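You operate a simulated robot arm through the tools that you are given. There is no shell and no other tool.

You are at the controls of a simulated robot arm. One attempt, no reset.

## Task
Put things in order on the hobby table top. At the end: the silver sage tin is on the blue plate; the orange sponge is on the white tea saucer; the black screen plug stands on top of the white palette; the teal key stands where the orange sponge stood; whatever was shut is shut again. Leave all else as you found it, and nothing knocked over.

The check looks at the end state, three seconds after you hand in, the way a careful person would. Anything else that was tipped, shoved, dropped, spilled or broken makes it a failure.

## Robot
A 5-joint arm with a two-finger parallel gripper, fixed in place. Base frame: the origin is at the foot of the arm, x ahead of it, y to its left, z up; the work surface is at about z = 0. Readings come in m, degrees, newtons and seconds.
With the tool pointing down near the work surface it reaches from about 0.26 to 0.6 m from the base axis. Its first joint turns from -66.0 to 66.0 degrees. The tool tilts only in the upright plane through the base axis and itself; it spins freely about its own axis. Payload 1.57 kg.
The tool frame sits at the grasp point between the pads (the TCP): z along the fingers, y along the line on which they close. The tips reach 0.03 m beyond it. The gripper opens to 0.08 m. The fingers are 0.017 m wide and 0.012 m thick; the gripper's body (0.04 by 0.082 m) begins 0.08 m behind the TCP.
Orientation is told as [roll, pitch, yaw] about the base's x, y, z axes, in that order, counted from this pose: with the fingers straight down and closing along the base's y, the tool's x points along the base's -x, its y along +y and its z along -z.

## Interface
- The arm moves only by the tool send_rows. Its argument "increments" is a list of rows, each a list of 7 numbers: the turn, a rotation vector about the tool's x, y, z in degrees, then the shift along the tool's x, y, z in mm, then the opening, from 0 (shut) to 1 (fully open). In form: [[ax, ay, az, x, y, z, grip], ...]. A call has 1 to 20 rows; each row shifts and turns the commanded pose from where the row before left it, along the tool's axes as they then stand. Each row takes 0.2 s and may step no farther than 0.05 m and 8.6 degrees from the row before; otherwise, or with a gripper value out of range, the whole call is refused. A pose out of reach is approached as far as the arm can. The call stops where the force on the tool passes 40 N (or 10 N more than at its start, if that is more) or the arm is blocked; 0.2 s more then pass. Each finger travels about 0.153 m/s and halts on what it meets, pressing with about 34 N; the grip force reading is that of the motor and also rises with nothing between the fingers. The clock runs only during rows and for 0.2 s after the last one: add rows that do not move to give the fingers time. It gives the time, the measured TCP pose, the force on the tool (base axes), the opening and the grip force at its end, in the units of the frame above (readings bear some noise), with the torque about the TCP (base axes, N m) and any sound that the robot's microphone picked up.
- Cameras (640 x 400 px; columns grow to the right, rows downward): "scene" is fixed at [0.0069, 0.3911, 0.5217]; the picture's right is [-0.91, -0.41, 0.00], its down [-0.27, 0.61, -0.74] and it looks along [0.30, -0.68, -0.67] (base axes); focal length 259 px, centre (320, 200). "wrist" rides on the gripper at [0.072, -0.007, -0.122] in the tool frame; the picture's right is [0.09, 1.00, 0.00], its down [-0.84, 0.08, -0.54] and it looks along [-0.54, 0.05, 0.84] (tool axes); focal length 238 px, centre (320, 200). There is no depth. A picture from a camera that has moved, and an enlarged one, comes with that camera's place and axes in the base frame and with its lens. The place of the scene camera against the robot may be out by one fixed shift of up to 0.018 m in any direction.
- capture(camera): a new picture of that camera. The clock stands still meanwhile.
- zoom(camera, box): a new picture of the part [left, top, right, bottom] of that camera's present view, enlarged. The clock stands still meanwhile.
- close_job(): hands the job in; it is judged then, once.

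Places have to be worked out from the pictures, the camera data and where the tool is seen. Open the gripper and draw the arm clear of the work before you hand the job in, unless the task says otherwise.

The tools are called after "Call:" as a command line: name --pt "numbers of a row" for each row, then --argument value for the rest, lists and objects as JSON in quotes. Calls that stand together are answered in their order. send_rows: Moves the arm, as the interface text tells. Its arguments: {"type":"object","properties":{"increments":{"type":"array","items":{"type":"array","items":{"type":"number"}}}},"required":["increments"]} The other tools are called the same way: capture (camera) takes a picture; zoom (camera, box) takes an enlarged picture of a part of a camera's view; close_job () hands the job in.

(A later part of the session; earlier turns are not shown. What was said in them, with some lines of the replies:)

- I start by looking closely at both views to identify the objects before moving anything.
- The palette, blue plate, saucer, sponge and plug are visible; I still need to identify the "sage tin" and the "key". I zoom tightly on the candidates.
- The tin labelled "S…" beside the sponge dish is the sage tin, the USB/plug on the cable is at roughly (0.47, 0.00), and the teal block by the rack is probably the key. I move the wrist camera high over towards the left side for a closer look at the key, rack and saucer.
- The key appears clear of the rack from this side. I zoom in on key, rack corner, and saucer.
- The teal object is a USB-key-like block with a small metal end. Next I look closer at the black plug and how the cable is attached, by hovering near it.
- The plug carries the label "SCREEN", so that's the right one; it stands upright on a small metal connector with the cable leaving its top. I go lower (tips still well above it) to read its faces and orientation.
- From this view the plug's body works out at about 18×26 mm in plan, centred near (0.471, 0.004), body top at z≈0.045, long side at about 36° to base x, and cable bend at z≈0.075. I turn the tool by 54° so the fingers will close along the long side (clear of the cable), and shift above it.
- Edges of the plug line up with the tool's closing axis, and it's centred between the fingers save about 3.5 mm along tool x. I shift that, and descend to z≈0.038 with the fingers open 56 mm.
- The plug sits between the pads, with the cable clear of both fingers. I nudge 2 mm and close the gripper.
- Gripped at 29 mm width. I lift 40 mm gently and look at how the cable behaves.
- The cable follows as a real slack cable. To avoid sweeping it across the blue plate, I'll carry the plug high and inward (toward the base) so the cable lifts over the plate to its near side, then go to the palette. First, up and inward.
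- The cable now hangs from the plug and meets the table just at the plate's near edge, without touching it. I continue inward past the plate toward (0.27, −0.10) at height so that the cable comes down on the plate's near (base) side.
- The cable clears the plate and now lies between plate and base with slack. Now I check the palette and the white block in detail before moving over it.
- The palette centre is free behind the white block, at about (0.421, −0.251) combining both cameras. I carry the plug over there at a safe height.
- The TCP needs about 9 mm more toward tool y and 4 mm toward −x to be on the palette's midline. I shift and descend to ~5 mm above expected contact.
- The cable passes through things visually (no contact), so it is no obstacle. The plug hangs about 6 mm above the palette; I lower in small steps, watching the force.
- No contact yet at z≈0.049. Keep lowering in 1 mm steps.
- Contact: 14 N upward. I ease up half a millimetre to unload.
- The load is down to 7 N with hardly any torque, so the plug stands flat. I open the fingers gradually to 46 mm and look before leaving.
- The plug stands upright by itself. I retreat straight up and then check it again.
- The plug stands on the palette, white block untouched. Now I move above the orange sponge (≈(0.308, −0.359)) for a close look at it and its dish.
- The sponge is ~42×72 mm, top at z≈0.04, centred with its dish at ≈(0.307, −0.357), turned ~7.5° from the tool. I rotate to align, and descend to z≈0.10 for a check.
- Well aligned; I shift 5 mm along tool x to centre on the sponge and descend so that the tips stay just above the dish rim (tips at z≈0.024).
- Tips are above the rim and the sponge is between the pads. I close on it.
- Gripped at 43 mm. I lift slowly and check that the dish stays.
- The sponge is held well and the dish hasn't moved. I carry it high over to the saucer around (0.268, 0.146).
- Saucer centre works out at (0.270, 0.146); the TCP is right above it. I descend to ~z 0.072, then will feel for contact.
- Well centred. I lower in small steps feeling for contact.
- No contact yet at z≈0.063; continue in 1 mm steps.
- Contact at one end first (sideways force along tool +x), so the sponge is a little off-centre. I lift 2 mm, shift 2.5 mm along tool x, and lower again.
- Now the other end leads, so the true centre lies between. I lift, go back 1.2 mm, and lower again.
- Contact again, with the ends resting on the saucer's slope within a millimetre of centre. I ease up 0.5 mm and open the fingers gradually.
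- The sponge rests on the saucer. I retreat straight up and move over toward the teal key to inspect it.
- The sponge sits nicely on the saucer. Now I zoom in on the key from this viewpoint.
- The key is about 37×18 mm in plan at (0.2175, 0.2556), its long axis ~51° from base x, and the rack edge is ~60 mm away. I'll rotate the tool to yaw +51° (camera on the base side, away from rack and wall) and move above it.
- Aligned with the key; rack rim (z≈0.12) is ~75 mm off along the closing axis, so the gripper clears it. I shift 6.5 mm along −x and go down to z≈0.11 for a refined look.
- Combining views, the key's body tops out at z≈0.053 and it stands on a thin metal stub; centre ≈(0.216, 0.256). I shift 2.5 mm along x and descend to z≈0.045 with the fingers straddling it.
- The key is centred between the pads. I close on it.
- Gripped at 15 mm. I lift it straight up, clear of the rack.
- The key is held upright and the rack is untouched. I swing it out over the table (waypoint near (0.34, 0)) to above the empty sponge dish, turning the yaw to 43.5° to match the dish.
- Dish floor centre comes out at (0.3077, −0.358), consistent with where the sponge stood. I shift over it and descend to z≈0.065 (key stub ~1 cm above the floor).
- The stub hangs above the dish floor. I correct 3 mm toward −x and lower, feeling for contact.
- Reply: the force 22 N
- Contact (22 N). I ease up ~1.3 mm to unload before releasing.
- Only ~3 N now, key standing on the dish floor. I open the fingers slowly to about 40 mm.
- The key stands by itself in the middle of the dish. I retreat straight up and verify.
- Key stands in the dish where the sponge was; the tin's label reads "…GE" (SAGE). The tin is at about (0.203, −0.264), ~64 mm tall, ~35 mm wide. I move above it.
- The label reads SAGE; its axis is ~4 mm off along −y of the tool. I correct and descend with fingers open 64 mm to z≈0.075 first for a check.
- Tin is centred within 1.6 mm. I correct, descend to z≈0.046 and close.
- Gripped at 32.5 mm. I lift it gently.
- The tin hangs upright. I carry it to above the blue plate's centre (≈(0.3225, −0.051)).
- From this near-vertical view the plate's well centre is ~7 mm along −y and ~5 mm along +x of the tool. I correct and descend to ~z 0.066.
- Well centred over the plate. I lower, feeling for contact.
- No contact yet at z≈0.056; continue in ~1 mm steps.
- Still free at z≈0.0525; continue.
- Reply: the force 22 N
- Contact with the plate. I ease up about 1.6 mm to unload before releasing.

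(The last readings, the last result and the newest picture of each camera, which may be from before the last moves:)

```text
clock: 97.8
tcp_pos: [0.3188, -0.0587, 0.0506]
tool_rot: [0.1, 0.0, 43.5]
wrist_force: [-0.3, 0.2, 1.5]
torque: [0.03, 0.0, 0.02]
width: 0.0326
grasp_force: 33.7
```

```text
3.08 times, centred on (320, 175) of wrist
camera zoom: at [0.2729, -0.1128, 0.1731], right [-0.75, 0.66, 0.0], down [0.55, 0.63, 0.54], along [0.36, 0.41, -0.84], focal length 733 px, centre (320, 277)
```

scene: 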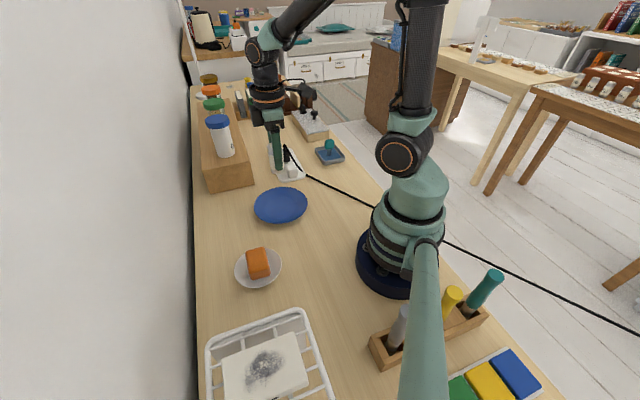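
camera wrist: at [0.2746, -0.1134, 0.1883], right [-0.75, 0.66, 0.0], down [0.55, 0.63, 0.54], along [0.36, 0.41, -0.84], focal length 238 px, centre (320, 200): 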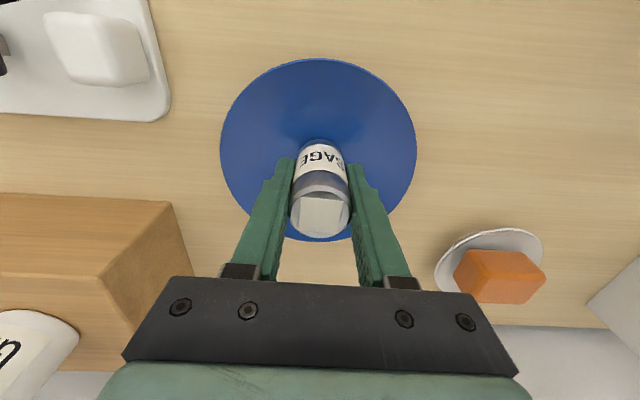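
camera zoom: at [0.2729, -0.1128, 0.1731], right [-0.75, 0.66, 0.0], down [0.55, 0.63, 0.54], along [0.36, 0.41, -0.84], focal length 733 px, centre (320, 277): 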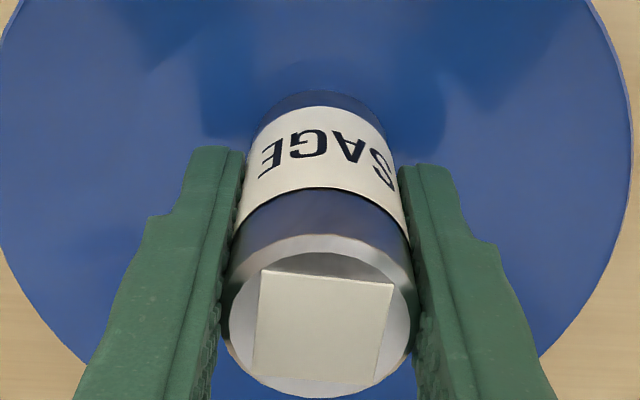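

Light contact now; the tin's base rests on the plate. I open gradually.

Call:
send_rows --pt "0 0 0 0 0 0 0.4" --pt "0 0 0 0 0 0 0.43" --pt "0 0 0 0 0 0 0.47" --pt "0 0 0 0 0 0 0.53" --pt "0 0 0 0 0 0 0.6" --pt "0 0 0 0 0 0 0.68" --pt "0 0 0 0 0 0 0.68" --pt "0 0 0 0 0 0 0.68"

Call:
zoom --camera "scene" --box '[250, 165, 310, 215]'

Call:
zoom --camera "wrist" --box '[230, 110, 410, 240]'

```text
clock: 99.6
tcp_pos: [0.3209, -0.0589, 0.0506]
tool_rot: [0.0, 0.0, 43.5]
wrist_force: [1.0, 0.2, -0.1]
torque: [0.01, 0.01, 0.0]
width: 0.0544
grasp_force: 0.1
```

```text
8.00 times, centred on (280, 190) of scene
camera zoom: at [0.0069, 0.3911, 0.5217], right [-0.91, -0.41, 0.0], down [-0.27, 0.61, -0.74], along [0.3, -0.68, -0.67], focal length 2071 px, centre (640, 280)
```

zoom: 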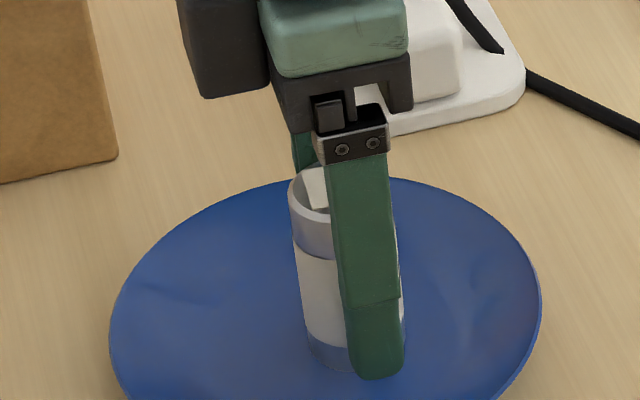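

```text
3.08 times, centred on (320, 175) of wrist
camera zoom: at [0.2729, -0.1128, 0.1731], right [-0.75, 0.66, 0.0], down [0.55, 0.63, 0.54], along [0.36, 0.41, -0.84], focal length 733 px, centre (320, 277)
```

zoom: 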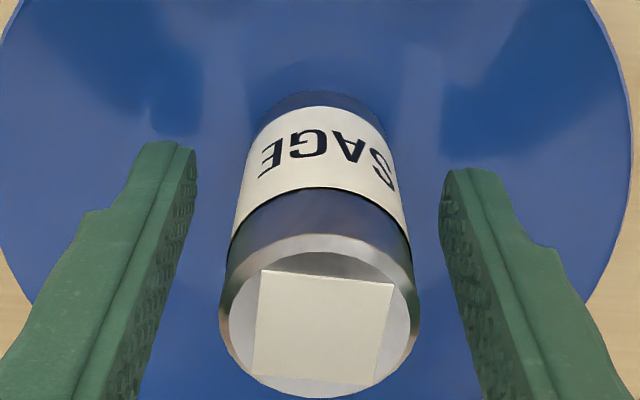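

The tin stands free on the plate. I retreat straight up and inspect everything.

Call:
send_rows --pt "0 0 0 0 0 -10 0.68" --pt "0 0 0 0 0 -20 0.68" --pt "0 0 0 0 0 -30 0.68" --pt "0 0 0 0 0 -35 0.68" --pt "0 0 0 0 0 -40 0.8" --pt "0 0 0 0 0 -40 1" --pt "0 0 0 0 0 -30 1" --pt "0 0 0 0 0 0 1" --pt "0 0 0 0 0 0 1"

Call:
capture --camera "scene"

Call:
zoom --camera "scene" --box '[200, 120, 380, 300]'

Call:
capture --camera "wrist"

```text
clock: 101.6
tcp_pos: [0.3211, -0.0582, 0.2537]
tool_rot: [0.0, 0.0, 43.5]
wrist_force: [-0.7, -0.5, -0.3]
torque: [0.03, 0.03, 0.01]
width: 0.08
grasp_force: 0.0
```

```text
taken
```

scene: 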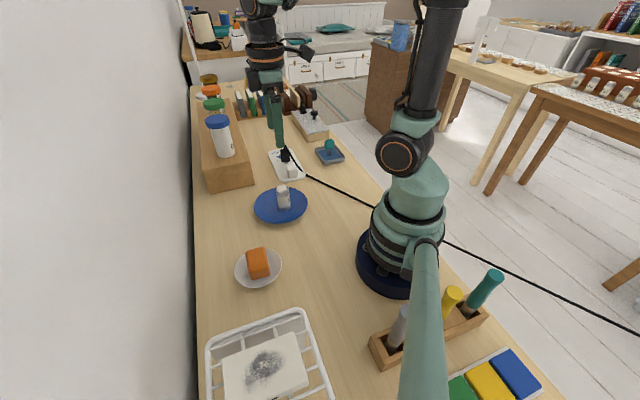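

```text
2.22 times, centred on (290, 210) of scene
camera zoom: at [0.0069, 0.3911, 0.5217], right [-0.91, -0.41, 0.0], down [-0.27, 0.61, -0.74], along [0.3, -0.68, -0.67], focal length 575 px, centre (387, 178)
```

zoom: 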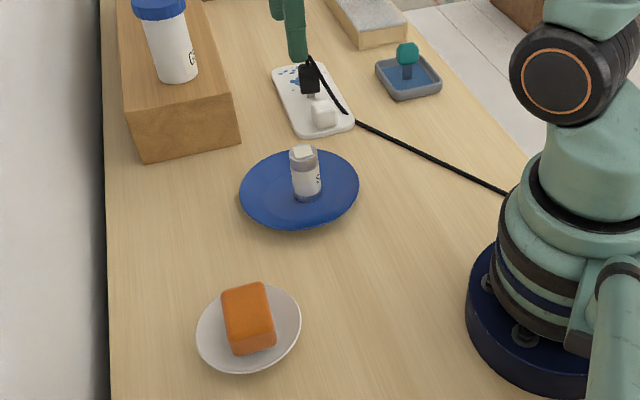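

```text
taken
camera wrist: at [0.2735, -0.1135, 0.3763], right [-0.75, 0.66, 0.0], down [0.55, 0.63, 0.54], along [0.36, 0.41, -0.84], focal length 238 px, centre (320, 200)
```

wrist: 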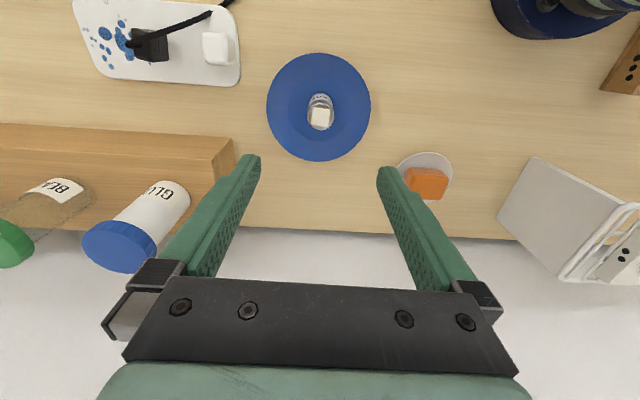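

All four placements look right. I zoom in for a final check of each item before parking the arm.

Call:
zoom --camera "scene" --box '[245, 135, 355, 230]'

Call:
zoom --camera "scene" --box '[195, 230, 335, 400]'

Call:
zoom --camera "scene" --box '[180, 60, 360, 200]'

Call:
zoom --camera "scene" --box '[340, 240, 560, 400]'

```text
4.21 times, centred on (300, 182) of scene
camera zoom: at [0.0069, 0.3911, 0.5217], right [-0.91, -0.41, 0.0], down [-0.27, 0.61, -0.74], along [0.3, -0.68, -0.67], focal length 1090 px, centre (404, 274)
```

zoom: 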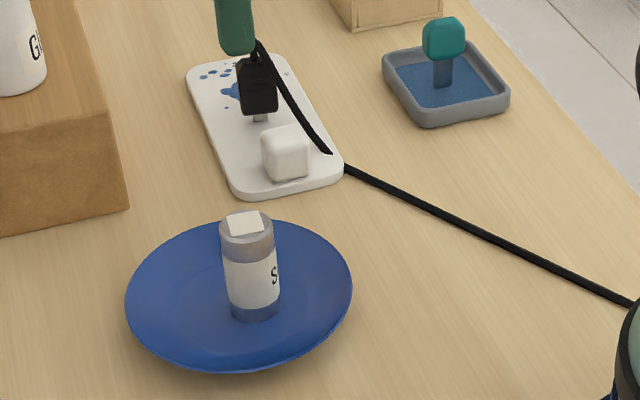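

```text
2.35 times, centred on (265, 315) of scene
camera zoom: at [0.0069, 0.3911, 0.5217], right [-0.91, -0.41, 0.0], down [-0.27, 0.61, -0.74], along [0.3, -0.68, -0.67], focal length 609 px, centre (449, -71)
```

zoom: 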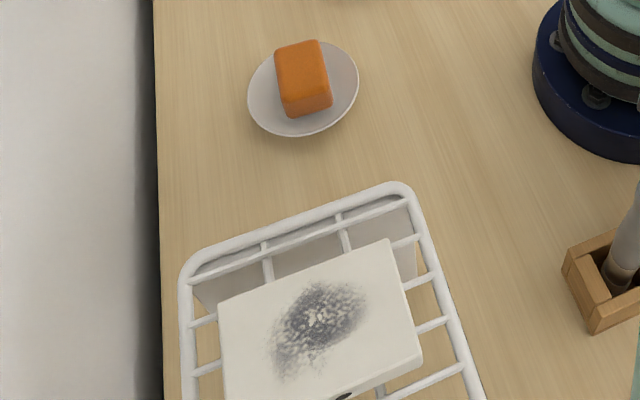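

```text
2.86 times, centred on (270, 130) of scene
camera zoom: at [0.0069, 0.3911, 0.5217], right [-0.91, -0.41, 0.0], down [-0.27, 0.61, -0.74], along [0.3, -0.68, -0.67], focal length 740 px, centre (463, 400)
```

zoom: 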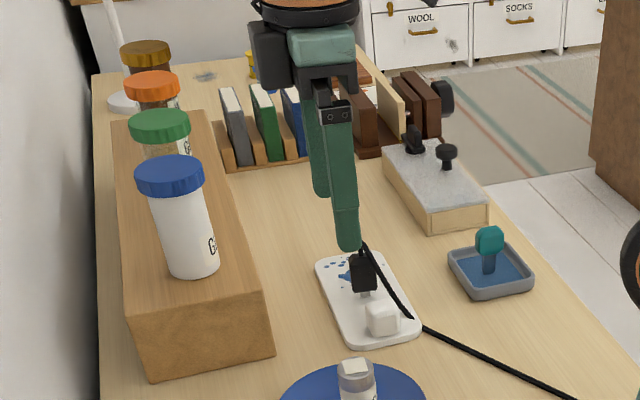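

```text
2.50 times, centred on (450, 320) of scene
camera zoom: at [0.0069, 0.3911, 0.5217], right [-0.91, -0.41, 0.0], down [-0.27, 0.61, -0.74], along [0.3, -0.68, -0.67], focal length 647 px, centre (-5, -100)
```

zoom: 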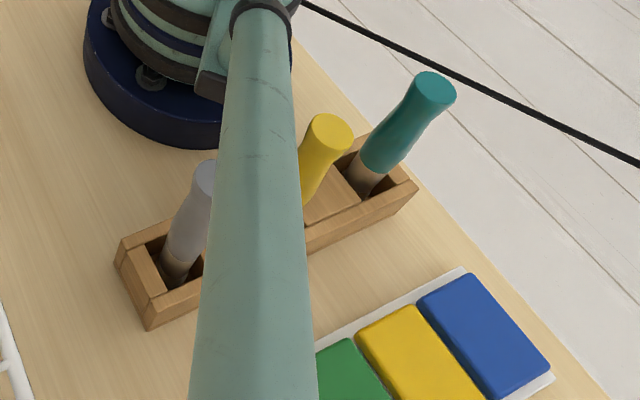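

Everything else (rack, holder, pads, shelf jars, block, dish, palette) is where it was at the start and nothing is tipped. I park the open gripper high over an empty patch of table.

Call:
send_rows --pt "0 0 0 0 0 -15 1" --pt "0 0 0 -15 3 -15 1" --pt "0 0 0 -30 5 -10 1" --pt "0 0 0 -35 6 0 1" --pt "0 0 0 -32 6 0 1" --pt "0 0 0 -20 4 0 1" --pt "0 0 0 0 0 0 1" --pt "0 0 0 0 0 0 1" --pt "0 0 0 0 0 0 1"

Call:
capture --camera "scene"

Call:
zoom --camera "scene" --box '[245, 120, 365, 230]'

```text
clock: 103.6
tcp_pos: [0.3982, 0.0494, 0.2946]
tool_rot: [0.1, 0.0, 43.5]
wrist_force: [-0.3, 0.4, 0.6]
torque: [0.0, 0.02, 0.04]
width: 0.0798
grasp_force: 0.1
```

```text
taken
```

scene: 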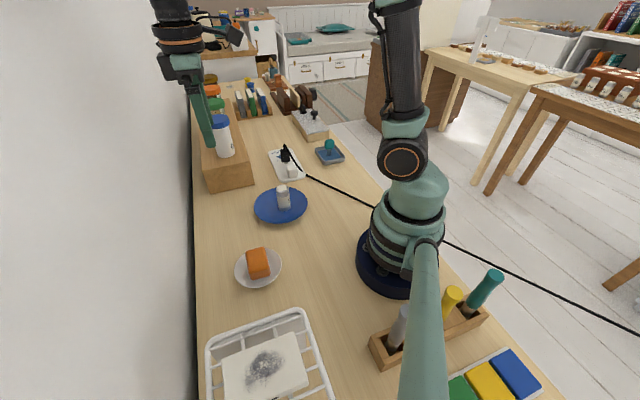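

```text
3.64 times, centred on (305, 175) of scene
camera zoom: at [0.0069, 0.3911, 0.5217], right [-0.91, -0.41, 0.0], down [-0.27, 0.61, -0.74], along [0.3, -0.68, -0.67], focal length 941 px, centre (374, 291)
```

zoom: 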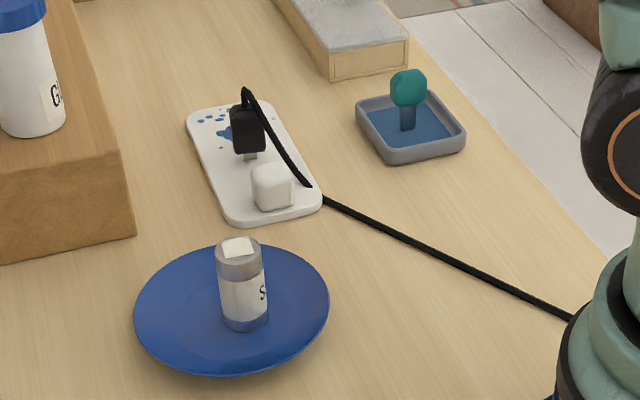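

The final pictures show the tin on the blue plate, the sponge on the saucer, the plug standing on the palette and the key standing in the sponge's dish. Nothing was opened, so nothing needs shutting. The gripper is open and clear, so I hand in.

Call:
close_job

```text
The job is handed in.
```

The job is handed in, and the last pictures showed all four items where the task wanted them:

- **Sage tin:** standing at the middle of the blue plate.
- **Orange sponge:** resting centred on the white tea saucer.
- **Black screen plug:** standing upright on the white palette, beside the white block that was already there. The block did not move.
- **Teal key:** standing in the middle of the grey dish where the sponge stood.

Nothing was tipped, and I never had to open anything, so nothing needed shutting again.

Two small side effects:

- **Saucer:** it shifted by about a millimetre while I set the sponge down.
- **Plug's cable:** it moved with the plug and no longer follows its original path. It now runs from the palette past the robot's base and off the table edge.

The gripper is open and parked high over an empty patch of table.
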